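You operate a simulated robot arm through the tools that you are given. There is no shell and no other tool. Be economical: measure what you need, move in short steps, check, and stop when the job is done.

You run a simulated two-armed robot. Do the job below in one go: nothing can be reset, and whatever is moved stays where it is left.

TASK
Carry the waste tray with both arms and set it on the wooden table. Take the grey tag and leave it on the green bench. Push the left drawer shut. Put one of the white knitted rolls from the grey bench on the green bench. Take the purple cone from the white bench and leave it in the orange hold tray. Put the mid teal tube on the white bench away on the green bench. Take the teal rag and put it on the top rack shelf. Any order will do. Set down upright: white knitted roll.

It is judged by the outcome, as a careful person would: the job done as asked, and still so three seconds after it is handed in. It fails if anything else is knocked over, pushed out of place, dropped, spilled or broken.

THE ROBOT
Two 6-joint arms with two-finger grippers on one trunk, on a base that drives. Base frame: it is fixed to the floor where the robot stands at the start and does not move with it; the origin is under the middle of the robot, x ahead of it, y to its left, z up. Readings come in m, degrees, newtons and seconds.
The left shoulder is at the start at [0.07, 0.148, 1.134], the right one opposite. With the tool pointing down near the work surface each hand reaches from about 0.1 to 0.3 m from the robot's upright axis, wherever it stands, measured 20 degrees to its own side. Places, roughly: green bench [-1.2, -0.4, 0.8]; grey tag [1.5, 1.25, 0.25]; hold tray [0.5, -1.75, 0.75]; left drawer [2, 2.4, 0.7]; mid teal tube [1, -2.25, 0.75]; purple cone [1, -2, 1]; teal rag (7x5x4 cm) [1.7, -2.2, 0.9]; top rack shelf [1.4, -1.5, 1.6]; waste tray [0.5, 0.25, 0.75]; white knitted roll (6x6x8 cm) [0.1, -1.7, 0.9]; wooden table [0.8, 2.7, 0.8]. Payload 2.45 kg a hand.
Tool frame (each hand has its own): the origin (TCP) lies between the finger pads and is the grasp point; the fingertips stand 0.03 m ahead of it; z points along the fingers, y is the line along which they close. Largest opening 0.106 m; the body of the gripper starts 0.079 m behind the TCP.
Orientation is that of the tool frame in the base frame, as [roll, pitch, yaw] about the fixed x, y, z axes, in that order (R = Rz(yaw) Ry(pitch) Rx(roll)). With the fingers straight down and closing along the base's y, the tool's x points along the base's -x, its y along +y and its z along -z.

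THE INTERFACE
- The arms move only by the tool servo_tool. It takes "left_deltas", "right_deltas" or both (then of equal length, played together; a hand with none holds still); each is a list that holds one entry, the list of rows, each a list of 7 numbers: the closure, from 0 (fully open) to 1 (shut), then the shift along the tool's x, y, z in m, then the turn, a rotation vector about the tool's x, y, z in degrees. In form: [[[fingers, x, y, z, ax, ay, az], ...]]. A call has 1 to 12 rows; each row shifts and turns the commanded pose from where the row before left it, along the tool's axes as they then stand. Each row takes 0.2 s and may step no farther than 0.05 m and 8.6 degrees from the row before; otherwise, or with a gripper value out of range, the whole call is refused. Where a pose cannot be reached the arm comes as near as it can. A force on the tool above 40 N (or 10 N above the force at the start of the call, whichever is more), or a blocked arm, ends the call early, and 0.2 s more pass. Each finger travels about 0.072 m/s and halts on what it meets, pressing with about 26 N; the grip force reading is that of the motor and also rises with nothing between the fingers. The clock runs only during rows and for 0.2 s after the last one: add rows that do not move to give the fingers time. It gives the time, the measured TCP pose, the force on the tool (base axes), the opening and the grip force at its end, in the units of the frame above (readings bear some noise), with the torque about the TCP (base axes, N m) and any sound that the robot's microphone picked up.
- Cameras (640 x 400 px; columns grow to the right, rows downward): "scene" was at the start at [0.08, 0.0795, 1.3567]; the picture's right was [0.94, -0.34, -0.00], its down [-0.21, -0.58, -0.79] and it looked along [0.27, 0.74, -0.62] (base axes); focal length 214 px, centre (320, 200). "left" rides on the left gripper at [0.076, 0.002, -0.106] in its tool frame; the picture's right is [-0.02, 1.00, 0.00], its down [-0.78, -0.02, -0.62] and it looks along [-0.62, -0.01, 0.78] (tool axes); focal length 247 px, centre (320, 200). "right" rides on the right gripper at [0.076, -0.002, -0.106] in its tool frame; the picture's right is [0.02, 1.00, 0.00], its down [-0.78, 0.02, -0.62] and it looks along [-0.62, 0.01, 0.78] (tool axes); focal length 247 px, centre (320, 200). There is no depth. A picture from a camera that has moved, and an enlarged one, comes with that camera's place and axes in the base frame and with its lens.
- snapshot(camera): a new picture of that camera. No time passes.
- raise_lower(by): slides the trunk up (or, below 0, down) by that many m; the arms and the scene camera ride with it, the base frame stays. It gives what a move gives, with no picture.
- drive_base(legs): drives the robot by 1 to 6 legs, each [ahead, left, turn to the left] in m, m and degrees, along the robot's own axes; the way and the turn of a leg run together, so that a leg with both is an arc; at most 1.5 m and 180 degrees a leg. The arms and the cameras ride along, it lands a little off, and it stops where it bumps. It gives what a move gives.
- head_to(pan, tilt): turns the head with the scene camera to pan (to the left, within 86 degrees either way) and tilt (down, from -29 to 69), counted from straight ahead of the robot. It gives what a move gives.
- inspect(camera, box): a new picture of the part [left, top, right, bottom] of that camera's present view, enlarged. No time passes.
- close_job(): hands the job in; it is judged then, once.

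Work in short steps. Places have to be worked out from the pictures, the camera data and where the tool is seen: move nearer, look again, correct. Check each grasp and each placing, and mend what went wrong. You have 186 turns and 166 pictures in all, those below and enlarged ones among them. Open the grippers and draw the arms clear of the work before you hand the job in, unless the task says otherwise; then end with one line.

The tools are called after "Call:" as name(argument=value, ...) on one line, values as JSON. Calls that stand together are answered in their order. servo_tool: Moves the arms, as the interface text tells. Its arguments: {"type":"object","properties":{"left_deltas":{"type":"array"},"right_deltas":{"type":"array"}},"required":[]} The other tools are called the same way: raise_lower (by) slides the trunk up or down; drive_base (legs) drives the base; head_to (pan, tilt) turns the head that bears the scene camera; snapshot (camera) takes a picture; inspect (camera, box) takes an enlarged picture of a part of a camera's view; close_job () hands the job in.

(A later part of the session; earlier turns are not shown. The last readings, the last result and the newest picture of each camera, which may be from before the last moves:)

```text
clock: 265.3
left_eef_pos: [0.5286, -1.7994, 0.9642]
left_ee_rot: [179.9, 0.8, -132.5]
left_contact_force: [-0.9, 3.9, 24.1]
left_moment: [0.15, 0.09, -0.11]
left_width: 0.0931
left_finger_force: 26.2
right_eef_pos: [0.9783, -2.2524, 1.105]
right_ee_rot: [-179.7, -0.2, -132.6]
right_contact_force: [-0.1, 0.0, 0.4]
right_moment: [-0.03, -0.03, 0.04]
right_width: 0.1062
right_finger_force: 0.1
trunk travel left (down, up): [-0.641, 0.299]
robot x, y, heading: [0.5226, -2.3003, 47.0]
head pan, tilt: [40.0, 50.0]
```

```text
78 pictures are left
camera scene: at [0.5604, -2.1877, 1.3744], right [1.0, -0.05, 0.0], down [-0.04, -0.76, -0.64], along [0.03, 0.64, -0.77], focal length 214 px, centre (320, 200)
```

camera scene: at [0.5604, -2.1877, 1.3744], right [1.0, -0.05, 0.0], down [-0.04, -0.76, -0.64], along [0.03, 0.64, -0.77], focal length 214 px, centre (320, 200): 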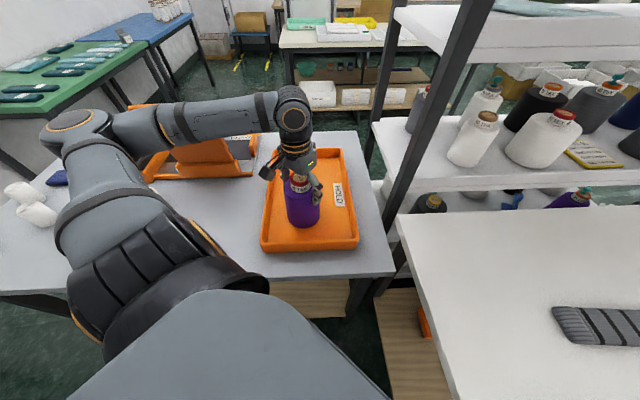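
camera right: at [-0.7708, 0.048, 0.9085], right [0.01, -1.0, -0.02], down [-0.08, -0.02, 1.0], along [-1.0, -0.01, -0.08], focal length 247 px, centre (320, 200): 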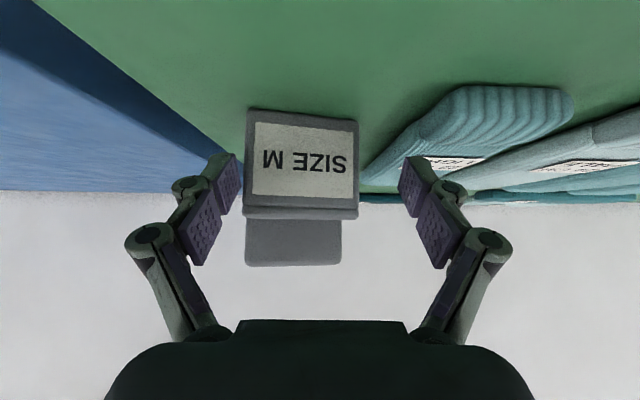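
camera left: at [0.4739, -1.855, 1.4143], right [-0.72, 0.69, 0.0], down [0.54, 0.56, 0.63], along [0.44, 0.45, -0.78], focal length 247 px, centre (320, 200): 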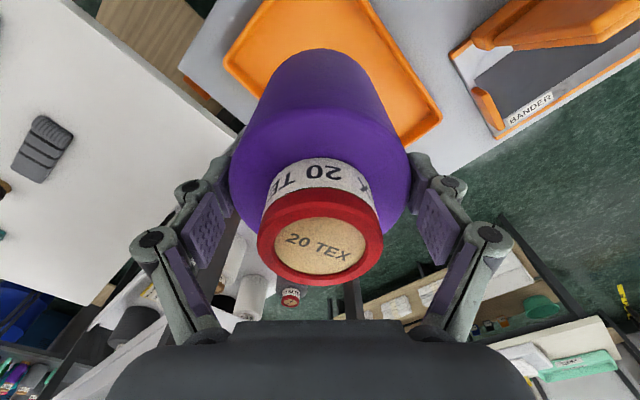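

Cone stands in the tray. Open and rise.

Call:
servo_tool(left_deltas=[[[0.5, 0, 0, 0, 0, 0, 0], [0, 0, 0, 0, 0, 0, 0], [0, 0, 0, 0, 0, 0, 0]]])

Call:
raise_lower(by=0.2)

Call:
snapshot(camera="left")

Call:
snapshot(camera="right")

```text
clock: 266.1
left_eef_pos: [0.5303, -1.8007, 0.9626]
left_ee_rot: [179.9, 0.6, -132.5]
left_contact_force: [-0.1, 0.7, 0.3]
left_moment: [0.02, -0.01, 0.02]
left_width: 0.106
left_finger_force: 0.0
right_eef_pos: [0.979, -2.2532, 1.1044]
right_ee_rot: [-179.8, -0.3, -132.4]
right_contact_force: [-0.8, 0.6, -0.7]
right_moment: [-0.06, 0.02, -0.04]
right_width: 0.1058
right_finger_force: 0.1
trunk travel left (down, up): [-0.641, 0.299]
robot x, y, heading: [0.5257, -2.3004, 47.3]
head pan, tilt: [40.0, 50.0]
```

```text
clock: 268.3
left_eef_pos: [0.5295, -1.8005, 1.1628]
left_ee_rot: [180.0, 0.6, -132.5]
left_contact_force: [-0.3, 0.4, -0.8]
left_moment: [0.03, 0.0, 0.04]
left_width: 0.106
left_finger_force: 0.0
right_eef_pos: [0.9778, -2.2515, 1.3049]
right_ee_rot: [-179.8, -0.3, -132.5]
right_contact_force: [-0.2, 0.8, 0.2]
right_moment: [-0.02, -0.02, 0.01]
right_width: 0.1056
right_finger_force: 0.0
trunk travel left (down, up): [-0.841, 0.099]
robot x, y, heading: [0.5213, -2.2983, 46.9]
head pan, tilt: [40.0, 50.0]
```

```text
77 pictures are left
camera left: at [0.4768, -1.8555, 1.2674], right [-0.72, 0.69, 0.0], down [0.54, 0.56, 0.63], along [0.44, 0.45, -0.78], focal length 247 px, centre (320, 200)
```

left: 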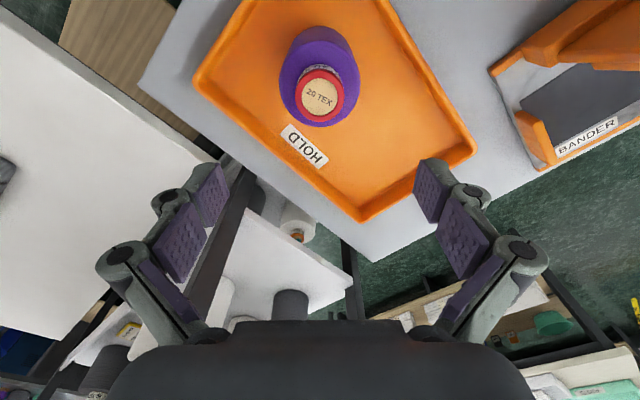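

```text
76 pictures are left
camera right: at [0.9278, -2.3091, 1.4108], right [-0.75, 0.66, 0.0], down [0.52, 0.59, 0.62], along [0.41, 0.46, -0.79], focal length 247 px, centre (320, 200)
```

right: 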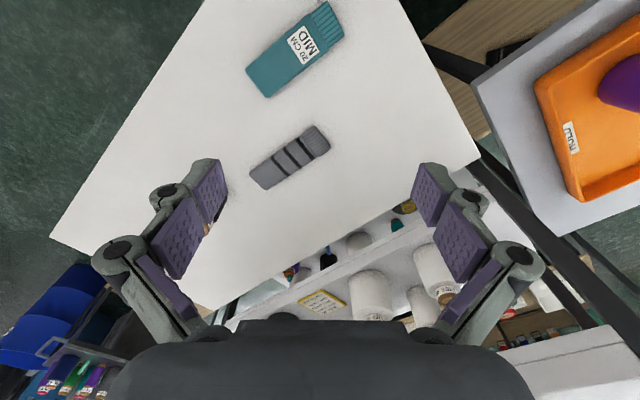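

Cone is standing in the hold tray. Next the rag: I turn east, move along the south corridor, and face north opposite the rag.

Call:
drive_base(legs=[[0, 0, -47], [0, -0.38, 0], [0.83, 0, 0], [0, 0, 90]])

Call:
head_to(pan=-15, tilt=45)

Call:
snapshot(camera="scene")

```text
clock: 278.8
left_eef_pos: [1.4877, -2.2414, 1.1622]
left_ee_rot: [-179.9, 0.6, -144.8]
left_contact_force: [0.2, -0.5, -0.8]
left_moment: [0.0, -0.01, 0.0]
left_width: 0.1059
left_finger_force: 0.0
right_eef_pos: [1.8296, -2.7786, 1.305]
right_ee_rot: [-179.7, -0.2, -144.7]
right_contact_force: [-0.5, 0.0, 0.2]
right_moment: [0.03, -0.01, -0.02]
right_width: 0.1061
right_finger_force: 0.0
trunk travel left (down, up): [-0.841, 0.099]
robot x, y, heading: [1.3774, -2.7273, 35.1]
head pan, tilt: [40.0, 50.0]
stopped in leg 4: the robot was blocked; the commanded pose is now the measured one
```

```text
clock: 280.1
left_eef_pos: [1.4872, -2.2421, 1.1621]
left_ee_rot: [-180.0, 0.6, -144.7]
left_contact_force: [0.2, -0.1, 0.6]
left_moment: [-0.02, 0.01, -0.02]
left_width: 0.106
left_finger_force: 0.0
right_eef_pos: [1.8304, -2.7797, 1.3038]
right_ee_rot: [-179.8, -0.3, -144.7]
right_contact_force: [-0.7, 0.5, -0.2]
right_moment: [-0.01, -0.01, 0.0]
right_width: 0.1059
right_finger_force: 0.1
trunk travel left (down, up): [-0.841, 0.099]
robot x, y, heading: [1.3795, -2.728, 34.7]
head pan, tilt: [-15.0, 45.0]
```

```text
75 pictures are left
camera scene: at [1.4939, -2.6729, 1.5808], right [0.34, -0.94, 0.0], down [-0.66, -0.24, -0.71], along [0.66, 0.24, -0.71], focal length 214 px, centre (320, 200)
```

scene: 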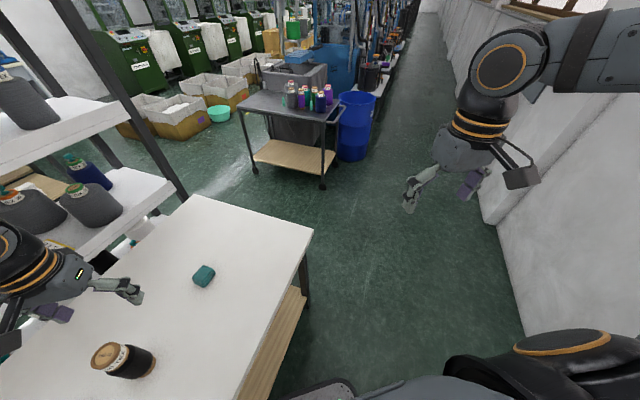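

The turn was blocked by something; I look left and down before moving further.

Call:
head_to(pan=60, tilt=35)

Call:
snapshot(camera="scene")

Call:
head_to(pan=20, tilt=69)

Call:
snapshot(camera="scene")

```text
clock: 281.5
left_eef_pos: [1.4883, -2.2422, 1.1622]
left_ee_rot: [-180.0, 0.5, -144.8]
left_contact_force: [-0.4, -0.2, -0.2]
left_moment: [0.0, 0.0, -0.04]
left_width: 0.106
left_finger_force: 0.1
right_eef_pos: [1.8325, -2.7782, 1.3042]
right_ee_rot: [-179.9, -0.3, -144.7]
right_contact_force: [0.9, -0.2, -0.1]
right_moment: [-0.02, -0.01, -0.03]
right_width: 0.1058
right_finger_force: 0.0
trunk travel left (down, up): [-0.841, 0.099]
robot x, y, heading: [1.3739, -2.726, 35.2]
head pan, tilt: [60.0, 35.0]
```

```text
74 pictures are left
camera scene: at [1.4103, -2.6133, 1.5956], right [1.0, 0.09, 0.0], down [0.05, -0.57, -0.82], along [-0.07, 0.82, -0.57], focal length 214 px, centre (320, 200)
```

scene: 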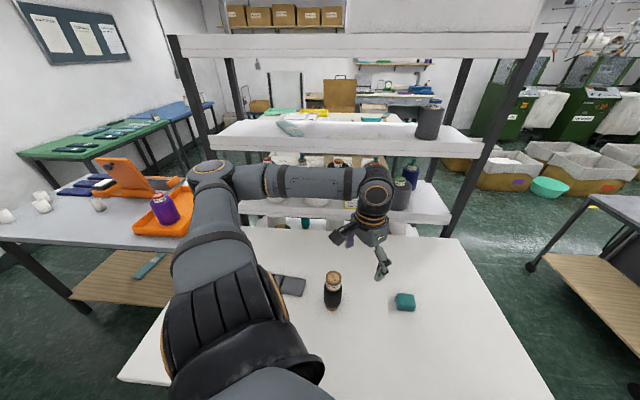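

```text
clock: 282.6
left_eef_pos: [1.4888, -2.2428, 1.1626]
left_ee_rot: [-179.9, 0.7, -144.7]
left_contact_force: [-0.7, -0.5, 0.0]
left_moment: [-0.01, -0.03, 0.04]
left_width: 0.1061
left_finger_force: 0.1
right_eef_pos: [1.8306, -2.7779, 1.3051]
right_ee_rot: [-179.9, -0.3, -144.6]
right_contact_force: [-0.8, -0.1, 0.0]
right_moment: [-0.01, -0.01, 0.01]
right_width: 0.1062
right_finger_force: 0.1
trunk travel left (down, up): [-0.841, 0.099]
robot x, y, heading: [1.3754, -2.7269, 34.8]
head pan, tilt: [20.0, 68.8]
```

```text
73 pictures are left
camera scene: at [1.4498, -2.6551, 1.552], right [0.82, -0.57, 0.0], down [-0.53, -0.76, -0.36], along [0.21, 0.3, -0.93], focal length 214 px, centre (320, 200)
```

scene: 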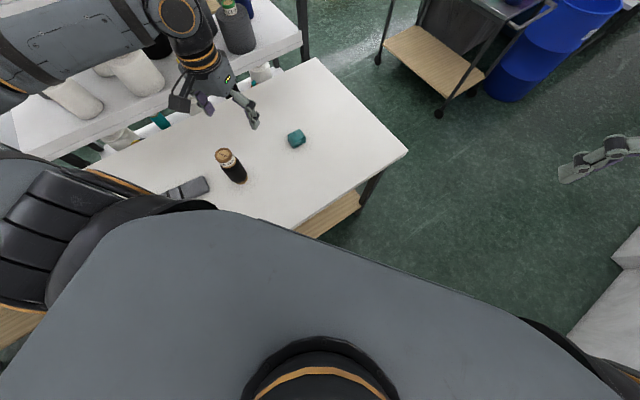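

Likely the base corner against the bench legs. I move 15 cm south, finish the turn, then creep forward.

Call:
drive_base(legs=[[-0.086, -0.123, 0], [0, 0, 55], [0.12, 0, 0]])

Call:
head_to(pan=-10, tilt=45)

Call:
snapshot(camera="scene")

```text
clock: 287.3
left_eef_pos: [1.0392, -2.3947, 1.1621]
left_ee_rot: [-180.0, 0.7, -89.2]
left_contact_force: [1.0, 0.1, 0.0]
left_moment: [0.01, 0.0, 0.0]
left_width: 0.106
left_finger_force: 0.1
right_eef_pos: [1.6762, -2.413, 1.3064]
right_ee_rot: [-179.8, -0.1, -89.0]
right_contact_force: [0.1, -0.9, 0.5]
right_moment: [0.01, 0.01, 0.01]
right_width: 0.1061
right_finger_force: 0.2
trunk travel left (down, up): [-0.841, 0.099]
robot x, y, heading: [1.3757, -2.7608, 90.7]
head pan, tilt: [20.0, 68.8]
```

```text
clock: 288.3
left_eef_pos: [1.0396, -2.3913, 1.1623]
left_ee_rot: [179.9, 0.6, -89.0]
left_contact_force: [0.4, 0.0, 0.0]
left_moment: [-0.01, 0.02, -0.01]
left_width: 0.1062
left_finger_force: 0.0
right_eef_pos: [1.6763, -2.41, 1.3035]
right_ee_rot: [-179.8, -0.2, -88.9]
right_contact_force: [-1.0, 0.7, 0.0]
right_moment: [0.02, -0.03, -0.02]
right_width: 0.1061
right_finger_force: 0.0
trunk travel left (down, up): [-0.841, 0.099]
robot x, y, heading: [1.378, -2.7596, 90.6]
head pan, tilt: [-10.0, 45.0]
```

```text
72 pictures are left
camera scene: at [1.3905, -2.6284, 1.5807], right [0.99, -0.16, 0.0], down [-0.11, -0.7, -0.71], along [0.11, 0.7, -0.71], focal length 214 px, centre (320, 200)
```

scene: 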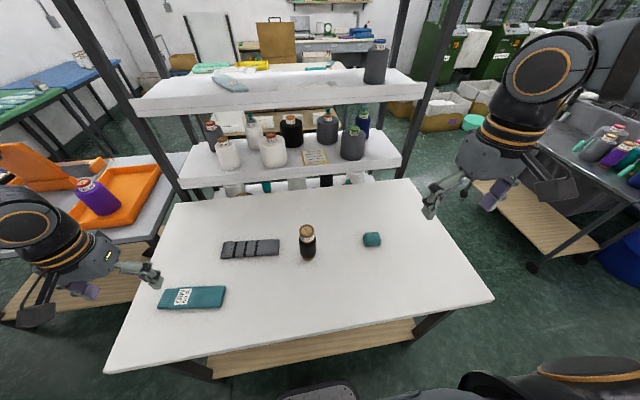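

Both rag (1.67,-2.18) and tube (1.02,-2.30) can be reached from here. I creep ahead 9 cm, pitch the right tool forward and lower it toward the rag.

Call:
drive_base(legs=[[0.09, 0, -0.6]])

Call:
servo_tool(right_deltas=[[[0, -0.0313, 0, -0.002, 0, -8, 0], [0, -0.0313, 0, -0.002, 0, -8, 0], [0, -0.0313, 0, -0.002, 0, -8, 0], [0, -0.0313, 0, -0.002, 0, -8, 0], [0, 0.0159, 0, 0.0254, 0, 0, 0], [0, 0.0159, 0, 0.0254, 0, 0, 0], [0, 0.0159, 0, 0.0254, 0, 0, 0], [0, 0.0159, 0, 0.0254, 0, 0, 0], [0, 0.0159, 0, 0.0254, 0, 0, 0], [0, 0.0159, 0, 0.0254, 0, 0, 0], [0, 0.0159, 0, 0.0254, 0, 0, 0], [0, 0.0159, 0, 0.0254, 0, 0, 0]]])

Call:
snapshot(camera="right")

```text
clock: 289.4
left_eef_pos: [1.0425, -2.3062, 1.1639]
left_ee_rot: [180.0, 0.8, -89.7]
left_contact_force: [0.0, -1.2, 0.5]
left_moment: [0.01, 0.01, -0.02]
left_width: 0.106
left_finger_force: 0.1
right_eef_pos: [1.678, -2.3326, 1.3065]
right_ee_rot: [-179.8, 0.1, -89.5]
right_contact_force: [0.7, -0.7, -0.1]
right_moment: [0.04, 0.01, 0.01]
right_width: 0.1059
right_finger_force: 0.0
trunk travel left (down, up): [-0.841, 0.099]
robot x, y, heading: [1.3768, -2.6709, 90.0]
head pan, tilt: [-10.0, 45.0]
```

```text
clock: 292.0
left_eef_pos: [1.0412, -2.2984, 1.1619]
left_ee_rot: [-179.9, 0.5, -89.6]
left_contact_force: [-0.3, 1.0, 0.1]
left_moment: [0.01, 0.0, 0.02]
left_width: 0.106
left_finger_force: 0.0
right_eef_pos: [1.6792, -2.2078, 1.0957]
right_ee_rot: [-179.7, 31.7, -89.3]
right_contact_force: [-0.3, 0.6, -0.6]
right_moment: [-0.02, 0.0, 0.0]
right_width: 0.1058
right_finger_force: 0.0
trunk travel left (down, up): [-0.841, 0.099]
robot x, y, heading: [1.3746, -2.6666, 89.9]
head pan, tilt: [-10.0, 45.0]
```

```text
71 pictures are left
camera right: at [1.6812, -2.3291, 1.1465], right [-1.0, -0.03, -0.02], down [-0.02, 0.34, 0.94], along [-0.02, 0.94, -0.34], focal length 247 px, centre (320, 200)
```

right: 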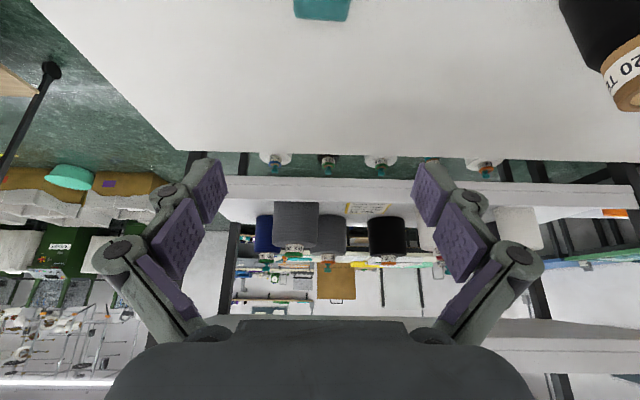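

Rag is centred at about (1.673,-2.18). Lower the trunk 0.13, adjust, look again.

Call:
raise_lower(by=-0.13)

Call:
servo_tool(right_deltas=[[[0, -0.02, 0.006, 0.0125, 0, 0, 0], [0, 0, 0, 0, 0, 0, 0]]])

Call:
snapshot(camera="right")

```text
clock: 293.6
left_eef_pos: [1.042, -2.3008, 1.0313]
left_ee_rot: [180.0, 0.6, -89.8]
left_contact_force: [-0.1, 0.4, 0.2]
left_moment: [-0.01, 0.03, 0.03]
left_width: 0.1063
left_finger_force: 0.0
right_eef_pos: [1.6803, -2.2086, 0.9671]
right_ee_rot: [-179.8, 31.8, -89.5]
right_contact_force: [0.4, -0.1, -0.4]
right_moment: [-0.01, 0.01, 0.01]
right_width: 0.1062
right_finger_force: 0.1
trunk travel left (down, up): [-0.711, 0.229]
robot x, y, heading: [1.3745, -2.6637, 90.1]
head pan, tilt: [-10.0, 45.0]
```

```text
clock: 294.2
left_eef_pos: [1.0433, -2.3021, 1.0329]
left_ee_rot: [179.9, 0.6, -89.8]
left_contact_force: [-0.1, -0.5, -0.4]
left_moment: [0.04, 0.0, 0.02]
left_width: 0.1058
left_finger_force: 0.1
right_eef_pos: [1.674, -2.1855, 0.9661]
right_ee_rot: [-179.9, 31.9, -89.5]
right_contact_force: [0.0, -0.5, -0.6]
right_moment: [-0.02, 0.02, 0.0]
right_width: 0.106
right_finger_force: 0.1
trunk travel left (down, up): [-0.711, 0.229]
robot x, y, heading: [1.3766, -2.675, 89.9]
head pan, tilt: [-10.0, 45.0]
```

```text
70 pictures are left
camera right: at [1.6769, -2.3074, 1.0166], right [-1.0, -0.03, -0.01], down [-0.02, 0.34, 0.94], along [-0.02, 0.94, -0.34], focal length 247 px, centre (320, 200)
```

right: 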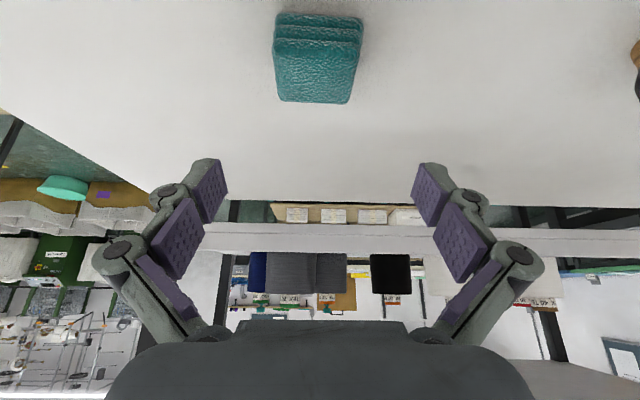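

Aligned. Lower 8.3 cm and close on the rag.

Call:
raise_lower(by=-0.083)

Call:
servo_tool(right_deltas=[[[0.4, 0, 0, 0, 0, 0, 0], [0.8, 0, 0, 0, 0, 0, 0], [1, 0, 0, 0, 0, 0, 0], [1, 0, 0, 0, 0, 0, 0], [1, 0, 0, 0, 0, 0, 0]]])

Call:
snapshot(camera="right")

Call:
snapshot(camera="left")

```text
clock: 295.4
left_eef_pos: [1.0429, -2.2994, 0.949]
left_ee_rot: [179.9, 0.5, -89.8]
left_contact_force: [-0.1, 0.1, -1.5]
left_moment: [0.02, -0.03, 0.05]
left_width: 0.1062
left_finger_force: 0.0
right_eef_pos: [1.6741, -2.1845, 0.8833]
right_ee_rot: [-179.7, 31.8, -89.5]
right_contact_force: [0.6, 0.1, -0.4]
right_moment: [0.04, -0.01, 0.01]
right_width: 0.1061
right_finger_force: 0.1
trunk travel left (down, up): [-0.628, 0.312]
robot x, y, heading: [1.3792, -2.6766, 90.1]
head pan, tilt: [-10.0, 45.0]
```

```text
clock: 296.6
left_eef_pos: [1.0417, -2.3009, 0.9497]
left_ee_rot: [-180.0, 0.6, -89.8]
left_contact_force: [-0.4, 0.0, 0.0]
left_moment: [-0.01, -0.02, 0.0]
left_width: 0.1063
left_finger_force: 0.1
right_eef_pos: [1.6726, -2.1853, 0.8828]
right_ee_rot: [-179.7, 31.9, -89.4]
right_contact_force: [-0.1, 0.8, 2.4]
right_moment: [0.05, 0.06, -0.01]
right_width: 0.0611
right_finger_force: 26.3
trunk travel left (down, up): [-0.628, 0.312]
robot x, y, heading: [1.3793, -2.6682, 90.3]
head pan, tilt: [-10.0, 45.0]
```

```text
69 pictures are left
camera right: at [1.6761, -2.3068, 0.9338], right [-1.0, -0.03, -0.02], down [-0.02, 0.34, 0.94], along [-0.02, 0.94, -0.34], focal length 247 px, centre (320, 200)
```

right: 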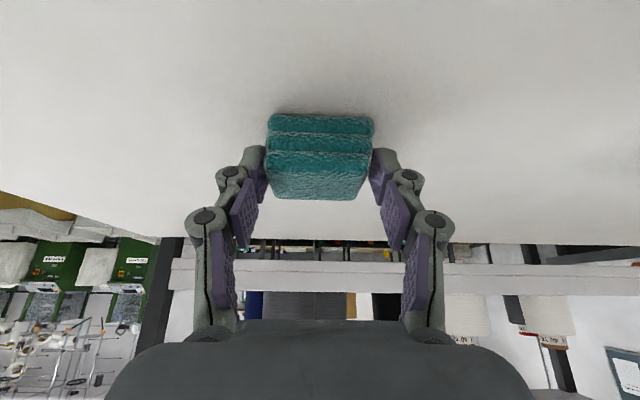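

```text
68 pictures are left
camera left: at [1.0422, -2.3782, 1.0546], right [-1.0, 0.02, 0.0], down [0.01, 0.78, 0.63], along [0.01, 0.63, -0.78], focal length 247 px, centre (320, 200)
```

left: 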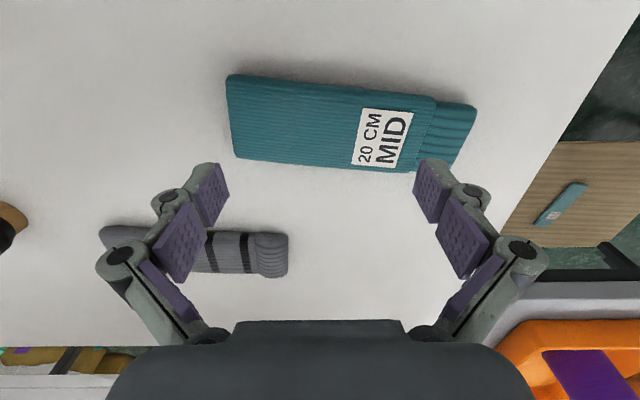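

Rag gripped. Now I lift the rag with the right arm while rotating the left tool 83° to align with the tube's width.

Call:
servo_tool(right_deltas=[[[1, -0.0106, 0, -0.017, 0, 0, 0], [1, -0.0132, 0, -0.0212, 0, 0, 0], [1, -0.0132, 0, -0.0212, 0, 0, 0], [1, -0.0132, 0, -0.0212, 0, 0, 0], [1, -0.0132, 0, -0.0212, 0, 0, 0], [1, -0.0132, 0, -0.0212, 0, 0, 0], [1, 0, 0, 0, 0, 0, 0], [1, 0, 0, 0, 0, 0, 0], [1, 0, 0, 0, 0, 0, 0], [1, 0, 0, 0, 0, 0, 0], [1, 0, 0, 0, 0, 0, 0]]], left_deltas=[[[0, 0, 0, 0, 0, 0, -8.4], [0, 0, 0, 0, 0, 0, -8.4], [0, 0, 0, 0, 0, 0, -8.4], [0, 0, 0, 0, 0, 0, -8.4], [0, 0, 0, 0, 0, 0, -8.4], [0, 0, 0, 0, 0, 0, -8.4], [0, 0, 0, 0, 0, 0, -8.4], [0, 0, 0, 0, 0, 0, -8.4], [0, 0, 0, 0, 0, 0, -8.4], [0, 0, 0, 0, 0, 0, -8.4], [0, 0, 0, 0, 0, 0, 0]]])

Call:
snapshot(camera="left")

Call:
snapshot(camera="right")

```text
clock: 298.9
left_eef_pos: [1.0443, -2.2996, 0.9495]
left_ee_rot: [-179.3, 0.0, -5.6]
left_contact_force: [-0.5, 0.8, 0.2]
left_moment: [-0.01, 0.04, 0.02]
left_width: 0.1059
left_finger_force: 0.0
right_eef_pos: [1.6732, -2.1885, 1.0289]
right_ee_rot: [-179.7, 31.7, -89.6]
right_contact_force: [-1.1, -0.5, -0.6]
right_moment: [0.02, 0.01, 0.02]
right_width: 0.0612
right_finger_force: 25.8
trunk travel left (down, up): [-0.628, 0.312]
robot x, y, heading: [1.3766, -2.6696, 90.3]
head pan, tilt: [-10.0, 45.0]
```

```text
67 pictures are left
camera left: at [1.1202, -2.3107, 1.0556], right [-0.12, -0.99, -0.01], down [-0.78, 0.09, 0.62], along [-0.62, 0.08, -0.78], focal length 247 px, centre (320, 200)
```

left: 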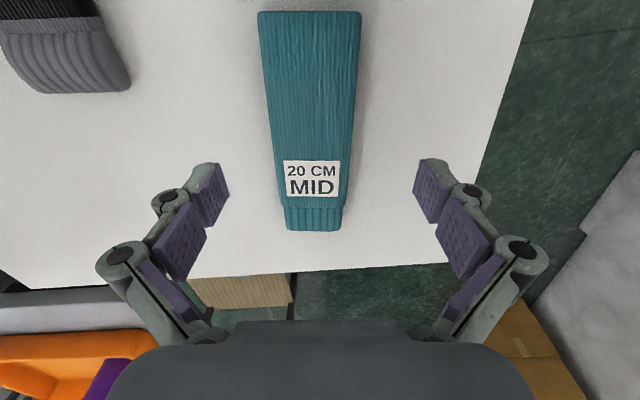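

```text
66 pictures are left
camera right: at [1.6764, -2.3102, 1.0789], right [-1.0, -0.03, -0.02], down [-0.02, 0.34, 0.94], along [-0.02, 0.94, -0.34], focal length 247 px, centre (320, 200)
```

right: 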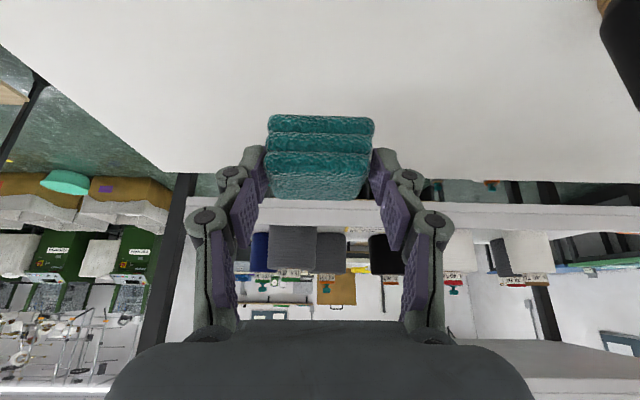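

Well aligned. Shift 2 cm west to its middle, descend and close.

Call:
servo_tool(left_deltas=[[[0, -0.02, -0.005, 0, 0, 0, 0], [0, 0, 0, 0.02, 0, 0, 0], [0, 0, 0, 0.02, 0, 0, 0], [0, 0, 0, 0.02, 0, 0, 0], [0.4, 0, 0, 0, 0, 0, 0], [0.8, 0, 0, 0, 0, 0, 0], [1, 0, 0, 0, 0, 0, 0], [1, 0, 0, 0, 0, 0, 0]]])

Call:
snapshot(camera="left")

```text
clock: 300.8
left_eef_pos: [1.0255, -2.2903, 0.8891]
left_ee_rot: [-179.5, 0.1, -5.8]
left_contact_force: [1.0, -0.6, 0.8]
left_moment: [-0.03, -0.03, 0.01]
left_width: 0.0001
left_finger_force: 15.6
left hand out of reach, approached as far as the arm can: row 1
right_eef_pos: [1.6746, -2.1881, 1.0275]
right_ee_rot: [-179.7, 31.6, -89.5]
right_contact_force: [-0.6, -0.3, 0.6]
right_moment: [0.0, -0.03, 0.02]
right_width: 0.0612
right_finger_force: 25.3
trunk travel left (down, up): [-0.628, 0.312]
robot x, y, heading: [1.3781, -2.6732, 90.2]
head pan, tilt: [-10.0, 45.0]
```

```text
65 pictures are left
camera left: at [1.1033, -2.3011, 0.9956], right [-0.12, -0.99, -0.01], down [-0.78, 0.09, 0.62], along [-0.62, 0.08, -0.78], focal length 247 px, centre (320, 200)
```

left: 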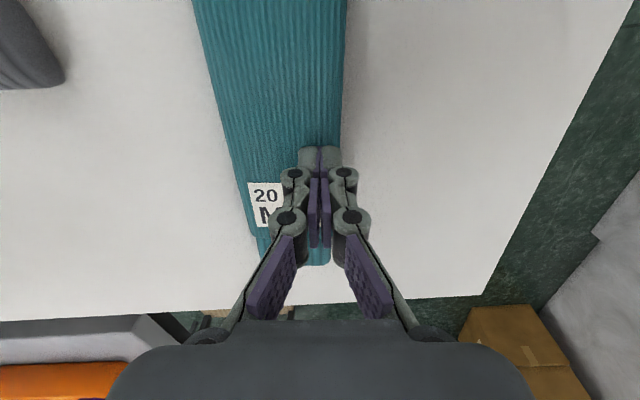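

The fingers closed just above the tube (bench is ~0.83). I open, shift 2 cm toward its centre, go 2 cm lower and close.

Call:
servo_tool(left_deltas=[[[0.5, 0, 0, -0.02, 0, 0, 0], [0, 0, -0.01, 0, 0, 0, 0], [0, 0, -0.01, 0, 0, 0, 0], [0, 0, 0, 0, 0, 0, 0], [0, 0, 0, 0.02, 0, 0, 0], [0, 0, 0, 0.018, 0, 0, 0], [0.4, 0, 0, 0, 0, 0, 0], [0.8, 0, 0, 0, 0, 0, 0], [1, 0, 0, 0, 0, 0, 0], [1, 0, 0, 0, 0, 0, 0]]])

Call:
snapshot(camera="left")

```text
clock: 302.9
left_eef_pos: [1.0295, -2.271, 0.8726]
left_ee_rot: [-179.4, 0.1, -5.7]
left_contact_force: [-0.3, 0.5, 2.5]
left_moment: [-0.02, 0.02, -0.11]
left_width: 0.069
left_finger_force: 26.3
right_eef_pos: [1.6735, -2.1894, 1.0286]
right_ee_rot: [-179.7, 31.8, -89.6]
right_contact_force: [0.1, -0.4, -1.2]
right_moment: [-0.01, -0.02, 0.03]
right_width: 0.0606
right_finger_force: 25.5
trunk travel left (down, up): [-0.628, 0.312]
robot x, y, heading: [1.3774, -2.6699, 90.2]
head pan, tilt: [-10.0, 45.0]
```

```text
64 pictures are left
camera left: at [1.1058, -2.2815, 0.9794], right [-0.12, -0.99, -0.01], down [-0.78, 0.09, 0.62], along [-0.62, 0.08, -0.78], focal length 247 px, centre (320, 200)
```

left: 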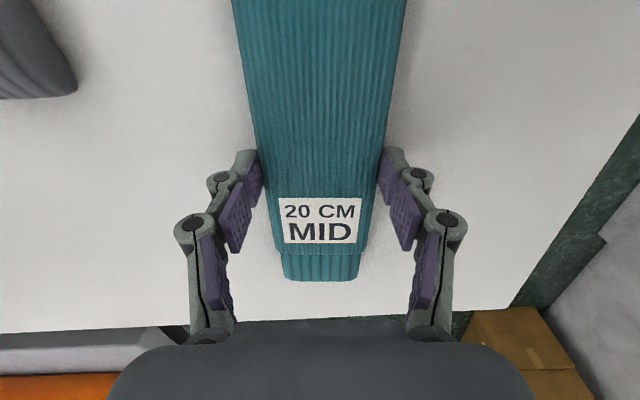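

Tube gripped (6.9 cm). I raise, back off, turn west and drive back along the corridor.

Call:
raise_lower(by=0.25)

Call:
drive_base(legs=[[-0.2, 0, 0], [0, 0, 89.8], [0.8, 0, 0], [0.75, 0, 0]])

Call:
head_to(pan=-20, tilt=40)

Call:
snapshot(camera="scene")

```text
clock: 305.5
left_eef_pos: [1.0285, -2.2706, 1.1237]
left_ee_rot: [-179.3, 0.0, -5.7]
left_contact_force: [0.8, -0.7, -0.4]
left_moment: [0.0, 0.01, 0.01]
left_width: 0.0685
left_finger_force: 26.4
right_eef_pos: [1.6738, -2.1879, 1.2783]
right_ee_rot: [-179.6, 31.7, -89.5]
right_contact_force: [-0.2, -1.1, -1.2]
right_moment: [0.0, 0.02, -0.03]
right_width: 0.0606
right_finger_force: 26.1
trunk travel left (down, up): [-0.878, 0.062]
robot x, y, heading: [1.3787, -2.6701, 90.1]
head pan, tilt: [-10.0, 45.0]
```

```text
clock: 318.5
left_eef_pos: [-0.5558, -3.2475, 1.1233]
left_ee_rot: [-179.4, 0.1, 85.7]
left_contact_force: [0.3, 0.0, -0.4]
left_moment: [0.01, 0.02, 0.0]
left_width: 0.0687
left_finger_force: 26.3
right_eef_pos: [-0.653, -2.6038, 1.2787]
right_ee_rot: [-179.8, 31.9, 1.9]
right_contact_force: [-0.7, -1.0, 0.0]
right_moment: [0.0, 0.01, -0.03]
right_width: 0.0608
right_finger_force: 25.7
trunk travel left (down, up): [-0.878, 0.062]
robot x, y, heading: [-0.1652, -2.8875, -178.6]
head pan, tilt: [-10.0, 45.0]
```

```text
clock: 319.2
left_eef_pos: [-0.5563, -3.2486, 1.1226]
left_ee_rot: [-179.4, -0.1, 85.7]
left_contact_force: [-0.1, -0.4, -0.8]
left_moment: [0.0, 0.01, -0.01]
left_width: 0.0687
left_finger_force: 26.2
right_eef_pos: [-0.6545, -2.6049, 1.2791]
right_ee_rot: [-179.7, 31.6, 1.9]
right_contact_force: [0.3, -1.0, 0.0]
right_moment: [0.0, 0.0, 0.01]
right_width: 0.061
right_finger_force: 25.8
trunk travel left (down, up): [-0.878, 0.062]
robot x, y, heading: [-0.1666, -2.8911, -178.6]
head pan, tilt: [-20.0, 40.0]
```

```text
63 pictures are left
camera scene: at [-0.2959, -2.8657, 1.625], right [0.32, 0.95, 0.0], down [0.61, -0.2, -0.77], along [-0.73, 0.24, -0.64], focal length 214 px, centre (320, 200)
```

scene: 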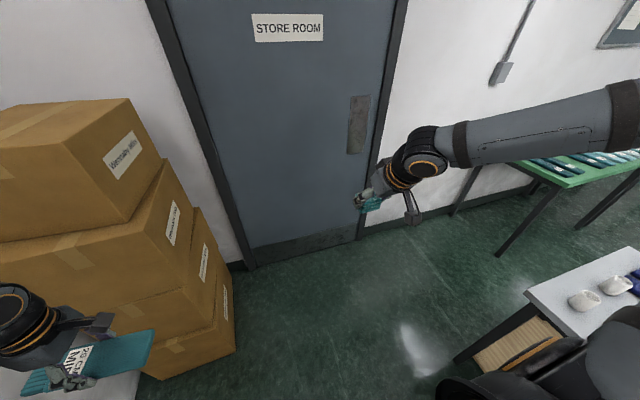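

I strafe north, go west, north again to the gap, then turn to face NE and pass through.

Call:
drive_base(legs=[[0, -0.53, 0], [0.62, 0, 0], [0, -0.93, 0]])

Call:
drive_base(legs=[[0, 0, -65], [0, 0, -66]])

Call:
head_to(pan=0, tilt=50)

Call:
snapshot(camera="scene")

```text
clock: 329.8
left_eef_pos: [-1.2181, -1.8169, 1.1234]
left_ee_rot: [-179.3, 0.0, 85.2]
left_contact_force: [0.5, 0.9, 0.1]
left_moment: [-0.01, 0.0, -0.02]
left_width: 0.0686
left_finger_force: 25.5
right_eef_pos: [-1.311, -1.1738, 1.2791]
right_ee_rot: [-179.7, 31.7, 1.4]
right_contact_force: [0.4, 0.1, -0.2]
right_moment: [0.01, -0.02, -0.04]
right_width: 0.0608
right_finger_force: 25.9
trunk travel left (down, up): [-0.878, 0.062]
robot x, y, heading: [-0.8222, -1.4624, -179.0]
head pan, tilt: [-20.0, 40.0]
```

```text
clock: 335.8
left_eef_pos: [-0.8605, -0.9329, 1.1232]
left_ee_rot: [-179.4, 0.0, -42.9]
left_contact_force: [-1.0, 0.3, -1.1]
left_moment: [0.01, -0.01, -0.04]
left_width: 0.0687
left_finger_force: 25.6
right_eef_pos: [-0.2966, -1.2563, 1.2787]
right_ee_rot: [-179.7, 31.7, -126.7]
right_contact_force: [-0.2, 0.1, 0.7]
right_moment: [0.0, 0.02, -0.02]
right_width: 0.0607
right_finger_force: 26.3
trunk travel left (down, up): [-0.878, 0.062]
robot x, y, heading: [-0.8248, -1.457, 52.7]
head pan, tilt: [-20.0, 40.0]
```

```text
clock: 336.6
left_eef_pos: [-0.8595, -0.9324, 1.1225]
left_ee_rot: [-179.4, 0.0, -42.9]
left_contact_force: [0.9, -0.6, -0.1]
left_moment: [0.0, 0.0, 0.01]
left_width: 0.0686
left_finger_force: 25.9
right_eef_pos: [-0.2949, -1.2562, 1.2785]
right_ee_rot: [-179.8, 31.7, -126.6]
right_contact_force: [0.4, -0.4, -0.7]
right_moment: [-0.01, -0.02, -0.02]
right_width: 0.0607
right_finger_force: 25.9
trunk travel left (down, up): [-0.878, 0.062]
robot x, y, heading: [-0.8248, -1.4626, 53.2]
head pan, tilt: [0.0, 50.0]
```

```text
62 pictures are left
camera scene: at [-0.7468, -1.3613, 1.6109], right [0.8, -0.6, 0.0], down [-0.46, -0.61, -0.64], along [0.39, 0.51, -0.77], focal length 214 px, centre (320, 200)
```

scene: 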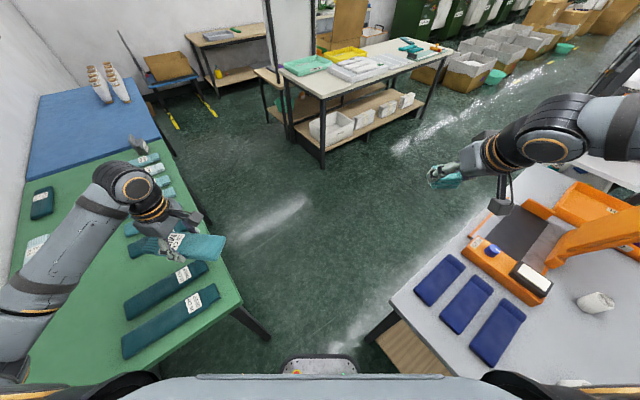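

Centred on the gap. Drive through and turn to face the green bench.

Call:
drive_base(legs=[[0.5, 0, 0], [0.5, 0, 0], [0, 0, 63], [0, 0, 64]])

Call:
head_to(pan=0, tilt=45)

Call:
snapshot(camera="scene")

```text
clock: 347.6
left_eef_pos: [-0.6341, -0.9908, 1.1238]
left_ee_rot: [-179.4, 0.1, 81.0]
left_contact_force: [0.5, -0.5, 0.5]
left_moment: [-0.01, 0.01, 0.01]
left_width: 0.0689
left_finger_force: 26.1
right_eef_pos: [-0.6787, -0.3432, 1.2789]
right_ee_rot: [-179.8, 31.7, -2.8]
right_contact_force: [-0.3, -0.1, 0.4]
right_moment: [0.0, -0.02, -0.04]
right_width: 0.0608
right_finger_force: 25.8
trunk travel left (down, up): [-0.878, 0.062]
robot x, y, heading: [-0.2123, -0.6673, 177.0]
head pan, tilt: [0.0, 50.0]
```

```text
clock: 348.2
left_eef_pos: [-0.6318, -0.9911, 1.1226]
left_ee_rot: [-179.5, 0.1, 81.1]
left_contact_force: [-0.5, 0.2, 0.5]
left_moment: [0.04, -0.02, -0.01]
left_width: 0.0689
left_finger_force: 25.6
right_eef_pos: [-0.6782, -0.3413, 1.279]
right_ee_rot: [-179.8, 31.7, -2.8]
right_contact_force: [0.4, 0.2, -0.8]
right_moment: [-0.03, -0.02, 0.02]
right_width: 0.0609
right_finger_force: 25.8
trunk travel left (down, up): [-0.878, 0.062]
robot x, y, heading: [-0.2164, -0.6681, 176.5]
head pan, tilt: [0.0, 45.0]
```

```text
61 pictures are left
camera scene: at [-0.3458, -0.6598, 1.6177], right [0.06, 1.0, 0.0], down [0.71, -0.04, -0.71], along [-0.71, 0.04, -0.71], focal length 214 px, centre (320, 200)
```

scene: 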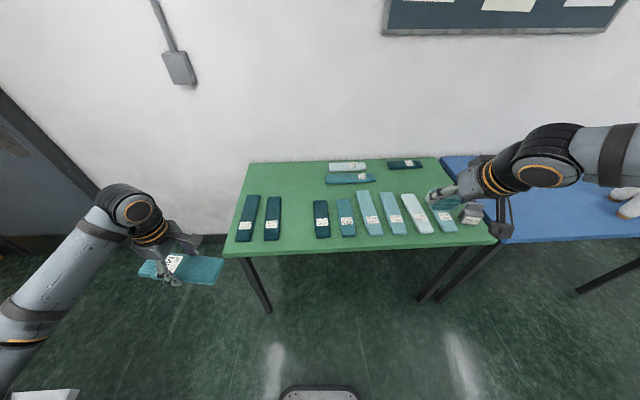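

There is a free slot between the 2nd and 3rd tubes (y≈-0.81…-0.66). I rotate the held tube to point away, square up, and move over the slot.

Call:
servo_tool(left_deltas=[[[1, 0, 0, 0, 0, 0, 8.46], [1, 0, 0, 0, 0, 0, 8.46], [1, 0, 0, 0, 0, 0, 8.46], [1, 0, 0, 0, 0, 0, 8.46], [1, 0, 0, 0, 0, 0, 8.46], [1, 0, 0, 0, 0, 0, 8.46], [1, 0, 0, 0, 0, 0, 8.46], [1, 0, 0, 0, 0, 0, 8.46], [1, 0, 0, 0, 0, 0, 8.46], [1, 0, 0, 0, 0, 0, 8.46]]])

Call:
drive_base(legs=[[0, 0, 3.5], [0, -0.28, 0], [0.36, 0, 0]])

Call:
raise_lower(by=-0.12)

Call:
snapshot(camera="left")

Call:
head_to(pan=30, tilt=50)

Call:
snapshot(camera="scene")

```text
clock: 350.4
left_eef_pos: [-0.6332, -0.9912, 1.123]
left_ee_rot: [-180.0, 0.6, -3.7]
left_contact_force: [-0.5, -0.1, 0.3]
left_moment: [-0.01, 0.05, -0.02]
left_width: 0.0686
left_finger_force: 26.1
right_eef_pos: [-0.6783, -0.3424, 1.2788]
right_ee_rot: [-179.7, 31.7, -2.8]
right_contact_force: [-0.1, 1.0, -1.1]
right_moment: [0.01, -0.02, -0.02]
right_width: 0.0609
right_finger_force: 25.8
trunk travel left (down, up): [-0.878, 0.062]
robot x, y, heading: [-0.2131, -0.6656, 176.6]
head pan, tilt: [0.0, 45.0]
```

```text
clock: 354.7
left_eef_pos: [-0.9629, -0.7387, 1.1236]
left_ee_rot: [180.0, 0.7, -0.3]
left_contact_force: [1.0, -0.1, -0.7]
left_moment: [-0.02, 0.02, 0.03]
left_width: 0.0687
left_finger_force: 25.9
right_eef_pos: [-1.0451, -0.0945, 1.2794]
right_ee_rot: [-179.7, 31.8, 0.4]
right_contact_force: [0.3, 1.1, -0.1]
right_moment: [0.05, -0.02, -0.04]
right_width: 0.0606
right_finger_force: 26.3
trunk travel left (down, up): [-0.878, 0.062]
robot x, y, heading: [-0.5705, -0.3906, -179.9]
head pan, tilt: [0.0, 45.0]
```

```text
clock: 356.2
left_eef_pos: [-0.9665, -0.7387, 1.004]
left_ee_rot: [-179.9, 0.6, -0.3]
left_contact_force: [0.7, -0.1, -0.2]
left_moment: [0.01, 0.01, 0.02]
left_width: 0.0689
left_finger_force: 26.2
right_eef_pos: [-1.0476, -0.093, 1.1583]
right_ee_rot: [-179.8, 31.7, 0.5]
right_contact_force: [-0.5, 0.4, -0.3]
right_moment: [-0.02, -0.01, 0.0]
right_width: 0.0606
right_finger_force: 25.7
trunk travel left (down, up): [-0.758, 0.182]
robot x, y, heading: [-0.5704, -0.3915, -179.9]
head pan, tilt: [0.0, 45.0]
```

```text
60 pictures are left
camera left: at [-0.8876, -0.7417, 1.1085], right [-0.03, -1.0, 0.0], down [-0.78, 0.02, 0.63], along [-0.63, 0.02, -0.78], focal length 247 px, centre (320, 200)
```

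left: 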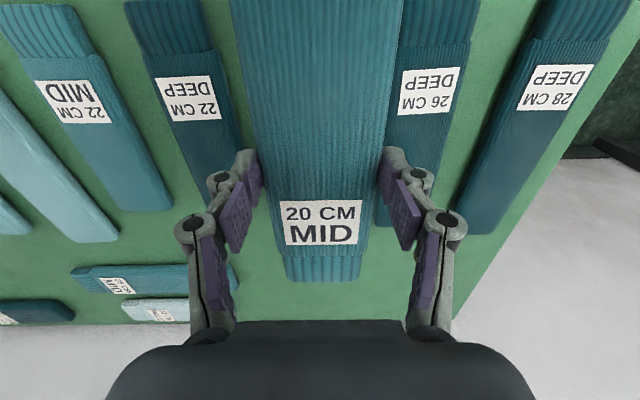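

```text
clock: 357.1
left_eef_pos: [-0.9655, -0.7385, 1.0038]
left_ee_rot: [180.0, 0.5, -0.4]
left_contact_force: [0.9, 0.3, 0.8]
left_moment: [0.01, -0.02, 0.03]
left_width: 0.0687
left_finger_force: 26.1
right_eef_pos: [-1.0476, -0.0933, 1.1591]
right_ee_rot: [-179.8, 31.7, 0.4]
right_contact_force: [0.7, -0.2, -0.1]
right_moment: [0.0, -0.06, 0.02]
right_width: 0.0609
right_finger_force: 25.9
trunk travel left (down, up): [-0.758, 0.182]
robot x, y, heading: [-0.566, -0.3925, -180.1]
head pan, tilt: [30.0, 50.0]
```

```text
59 pictures are left
camera scene: at [-0.6832, -0.4312, 1.4909], right [-0.5, 0.87, 0.0], down [0.66, 0.38, -0.64], along [-0.56, -0.32, -0.77], focal length 214 px, centre (320, 200)
```

scene: 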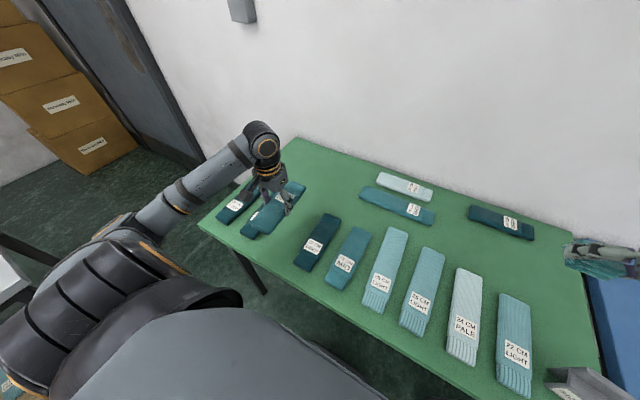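

Slot centre is y≈-0.732, matching the tube. I extend forward ~12 cm so there is room in front for the roll, then lower.

Call:
servo_tool(left_deltas=[[[1, -0.03, -0.006, 0, 0, 0, 0], [1, -0.03, 0, 0, 0, 0, 0], [1, -0.03, 0, 0, 0, 0, 0], [1, 0, 0, 0, 0, 0, 0]]])

Call:
drive_base(legs=[[0.03, 0, 0]])

Call:
raise_lower(by=-0.11)

Call:
snapshot(camera="left")

```text
clock: 358.1
left_eef_pos: [-1.0245, -0.7663, 0.9818]
left_ee_rot: [-179.8, 0.8, -0.5]
left_contact_force: [0.2, 0.1, 0.6]
left_moment: [0.01, 0.01, -0.02]
left_width: 0.0685
left_finger_force: 25.8
left hand out of reach, approached as far as the arm can: row 1, 2, 3
right_eef_pos: [-1.0476, -0.0935, 1.1582]
right_ee_rot: [-179.8, 31.8, 0.5]
right_contact_force: [0.2, -1.0, 0.4]
right_moment: [0.0, 0.01, 0.0]
right_width: 0.0611
right_finger_force: 26.1
trunk travel left (down, up): [-0.758, 0.182]
robot x, y, heading: [-0.5675, -0.3885, -180.0]
head pan, tilt: [30.0, 50.0]
```

```text
clock: 359.0
left_eef_pos: [-1.0489, -0.7672, 0.9846]
left_ee_rot: [-179.8, 1.2, -0.2]
left_contact_force: [0.8, 0.4, -0.3]
left_moment: [-0.01, 0.03, 0.01]
left_width: 0.0686
left_finger_force: 26.2
right_eef_pos: [-1.0707, -0.0935, 1.162]
right_ee_rot: [-179.7, 32.1, 0.6]
right_contact_force: [0.8, -0.9, -0.7]
right_moment: [-0.02, 0.04, 0.03]
right_width: 0.0607
right_finger_force: 25.8
trunk travel left (down, up): [-0.758, 0.182]
robot x, y, heading: [-0.5945, -0.3939, -180.1]
head pan, tilt: [30.0, 50.0]
```

```text
clock: 360.2
left_eef_pos: [-1.0536, -0.766, 0.886]
left_ee_rot: [179.6, 1.6, -0.5]
left_contact_force: [7.3, 4.5, 20.5]
left_moment: [-0.76, -0.34, 0.36]
left_width: 0.0688
left_finger_force: 26.6
right_eef_pos: [-1.0747, -0.0924, 1.0558]
right_ee_rot: [-179.9, 31.8, 0.4]
right_contact_force: [-1.1, -0.8, 0.0]
right_moment: [0.01, -0.02, 0.01]
right_width: 0.0609
right_finger_force: 26.2
trunk travel left (down, up): [-0.656, 0.284]
robot x, y, heading: [-0.597, -0.389, -180.0]
head pan, tilt: [30.0, 50.0]
stopped: the force on the tool passed its limit at 47 N (the readings are from after the stop); the commanded pose is now the measured one
```

```text
58 pictures are left
camera left: at [-0.9732, -0.7683, 0.9902], right [-0.03, -1.0, 0.01], down [-0.77, 0.03, 0.64], along [-0.64, 0.01, -0.77], focal length 247 px, centre (320, 200)
```

left: 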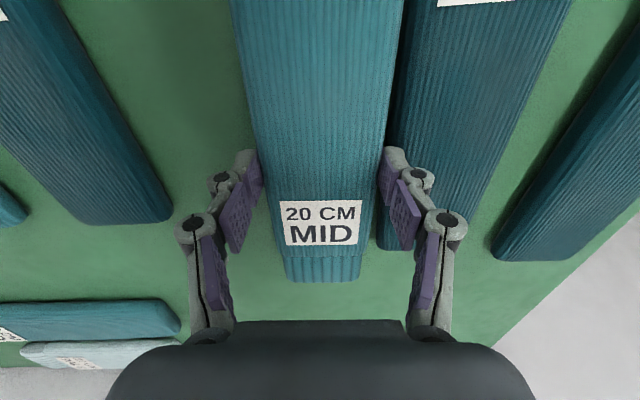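

The hand had drifted 3 cm south and pressed onto the neighbouring tube. I lift, shift north 3.5 cm, and check before lowering again.

Call:
raise_lower(by=0.06)

Call:
drive_base(legs=[[0, -0.036, 0]])

Call:
snapshot(camera="left")

```text
clock: 361.2
left_eef_pos: [-1.0556, -0.7679, 0.9443]
left_ee_rot: [179.8, 1.5, -0.5]
left_contact_force: [-0.6, 1.3, -0.5]
left_moment: [-0.03, 0.02, -0.01]
left_width: 0.0688
left_finger_force: 25.9
right_eef_pos: [-1.0781, -0.0937, 1.1154]
right_ee_rot: [-179.9, 31.6, 0.5]
right_contact_force: [-0.4, -0.4, -0.3]
right_moment: [-0.03, -0.03, 0.03]
right_width: 0.0609
right_finger_force: 26.2
trunk travel left (down, up): [-0.716, 0.224]
robot x, y, heading: [-0.5941, -0.3925, -179.9]
head pan, tilt: [30.0, 50.0]
```

```text
clock: 362.0
left_eef_pos: [-1.0555, -0.7367, 0.9435]
left_ee_rot: [179.9, 1.5, -0.4]
left_contact_force: [0.1, -0.3, -0.7]
left_moment: [0.05, 0.01, 0.01]
left_width: 0.0687
left_finger_force: 26.1
right_eef_pos: [-1.0771, -0.0644, 1.1173]
right_ee_rot: [-179.4, 31.7, 0.7]
right_contact_force: [-0.2, -0.8, 0.7]
right_moment: [0.05, -0.03, -0.02]
right_width: 0.0607
right_finger_force: 26.0
trunk travel left (down, up): [-0.716, 0.224]
robot x, y, heading: [-0.5951, -0.354, -180.0]
head pan, tilt: [30.0, 50.0]
```

```text
57 pictures are left
camera left: at [-0.9751, -0.7393, 1.0461], right [-0.03, -1.0, 0.0], down [-0.77, 0.02, 0.64], along [-0.64, 0.02, -0.77], focal length 247 px, centre (320, 200)
```

left: 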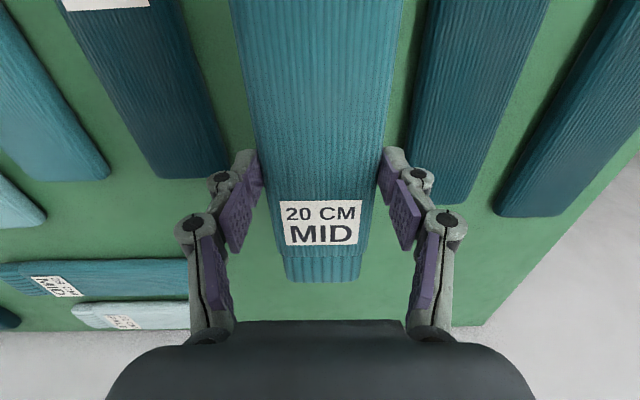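

Centred now between the neighbours. Lower to the surface.

Call:
raise_lower(by=-0.065)

Call:
raise_lower(by=-0.008)

```text
clock: 363.1
left_eef_pos: [-1.0556, -0.733, 0.8781]
left_ee_rot: [179.8, 1.5, -0.4]
left_contact_force: [-0.8, 0.7, -0.4]
left_moment: [0.02, -0.01, 0.01]
left_width: 0.0688
left_finger_force: 26.3
right_eef_pos: [-1.0774, -0.0597, 1.0511]
right_ee_rot: [-179.7, 31.7, 0.6]
right_contact_force: [0.3, -0.2, 0.1]
right_moment: [0.01, -0.04, -0.01]
right_width: 0.0606
right_finger_force: 26.0
trunk travel left (down, up): [-0.651, 0.289]
robot x, y, heading: [-0.5946, -0.3576, -179.9]
head pan, tilt: [30.0, 50.0]
```

```text
clock: 363.6
left_eef_pos: [-1.0557, -0.7319, 0.8733]
left_ee_rot: [179.7, 1.9, -0.3]
left_contact_force: [-2.4, -1.9, 17.1]
left_moment: [0.11, 0.11, 0.0]
left_width: 0.0688
left_finger_force: 26.5
right_eef_pos: [-1.0759, -0.0587, 1.0446]
right_ee_rot: [-179.8, 31.9, 0.5]
right_contact_force: [-0.3, 0.8, -0.4]
right_moment: [0.02, -0.03, 0.01]
right_width: 0.0606
right_finger_force: 26.2
trunk travel left (down, up): [-0.643, 0.297]
robot x, y, heading: [-0.5946, -0.3573, -179.8]
head pan, tilt: [30.0, 50.0]
```

Contact (17 N). I open moderately and lift away.

Call:
servo_tool(left_deltas=[[[0.2, 0, 0, 0, 0, 0, 0], [0.12, 0, 0, 0, 0, 0, 0], [0.12, 0, 0, 0, 0, 0, 0]]])

Call:
raise_lower(by=0.2)

Call:
snapshot(camera="left")

```text
clock: 364.4
left_eef_pos: [-1.0546, -0.7329, 0.8704]
left_ee_rot: [179.8, 1.5, -0.4]
left_contact_force: [-0.4, 0.2, 0.5]
left_moment: [0.04, 0.01, -0.03]
left_width: 0.0934
left_finger_force: 0.0
right_eef_pos: [-1.078, -0.0588, 1.0436]
right_ee_rot: [-179.7, 31.7, 0.4]
right_contact_force: [0.4, -0.1, -0.4]
right_moment: [0.02, 0.0, -0.01]
right_width: 0.0608
right_finger_force: 26.0
trunk travel left (down, up): [-0.643, 0.297]
robot x, y, heading: [-0.5936, -0.3544, -180.1]
head pan, tilt: [30.0, 50.0]
```

```text
clock: 366.6
left_eef_pos: [-1.0553, -0.7333, 1.0713]
left_ee_rot: [179.8, 1.6, -0.4]
left_contact_force: [-0.1, 0.1, 0.1]
left_moment: [0.03, 0.03, 0.01]
left_width: 0.0935
left_finger_force: 0.0
right_eef_pos: [-1.0775, -0.0595, 1.2434]
right_ee_rot: [-179.7, 31.7, 0.5]
right_contact_force: [0.5, -0.2, 0.3]
right_moment: [0.01, -0.03, -0.04]
right_width: 0.0608
right_finger_force: 25.8
trunk travel left (down, up): [-0.843, 0.097]
robot x, y, heading: [-0.5932, -0.3555, -179.8]
head pan, tilt: [30.0, 50.0]
```

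```text
56 pictures are left
camera left: at [-0.9752, -0.7348, 1.1748], right [-0.03, -1.0, 0.0], down [-0.77, 0.02, 0.64], along [-0.64, 0.01, -0.77], focal length 247 px, centre (320, 200)
```

left: 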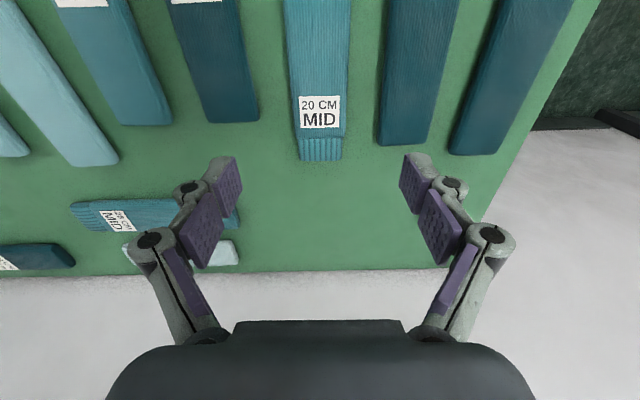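

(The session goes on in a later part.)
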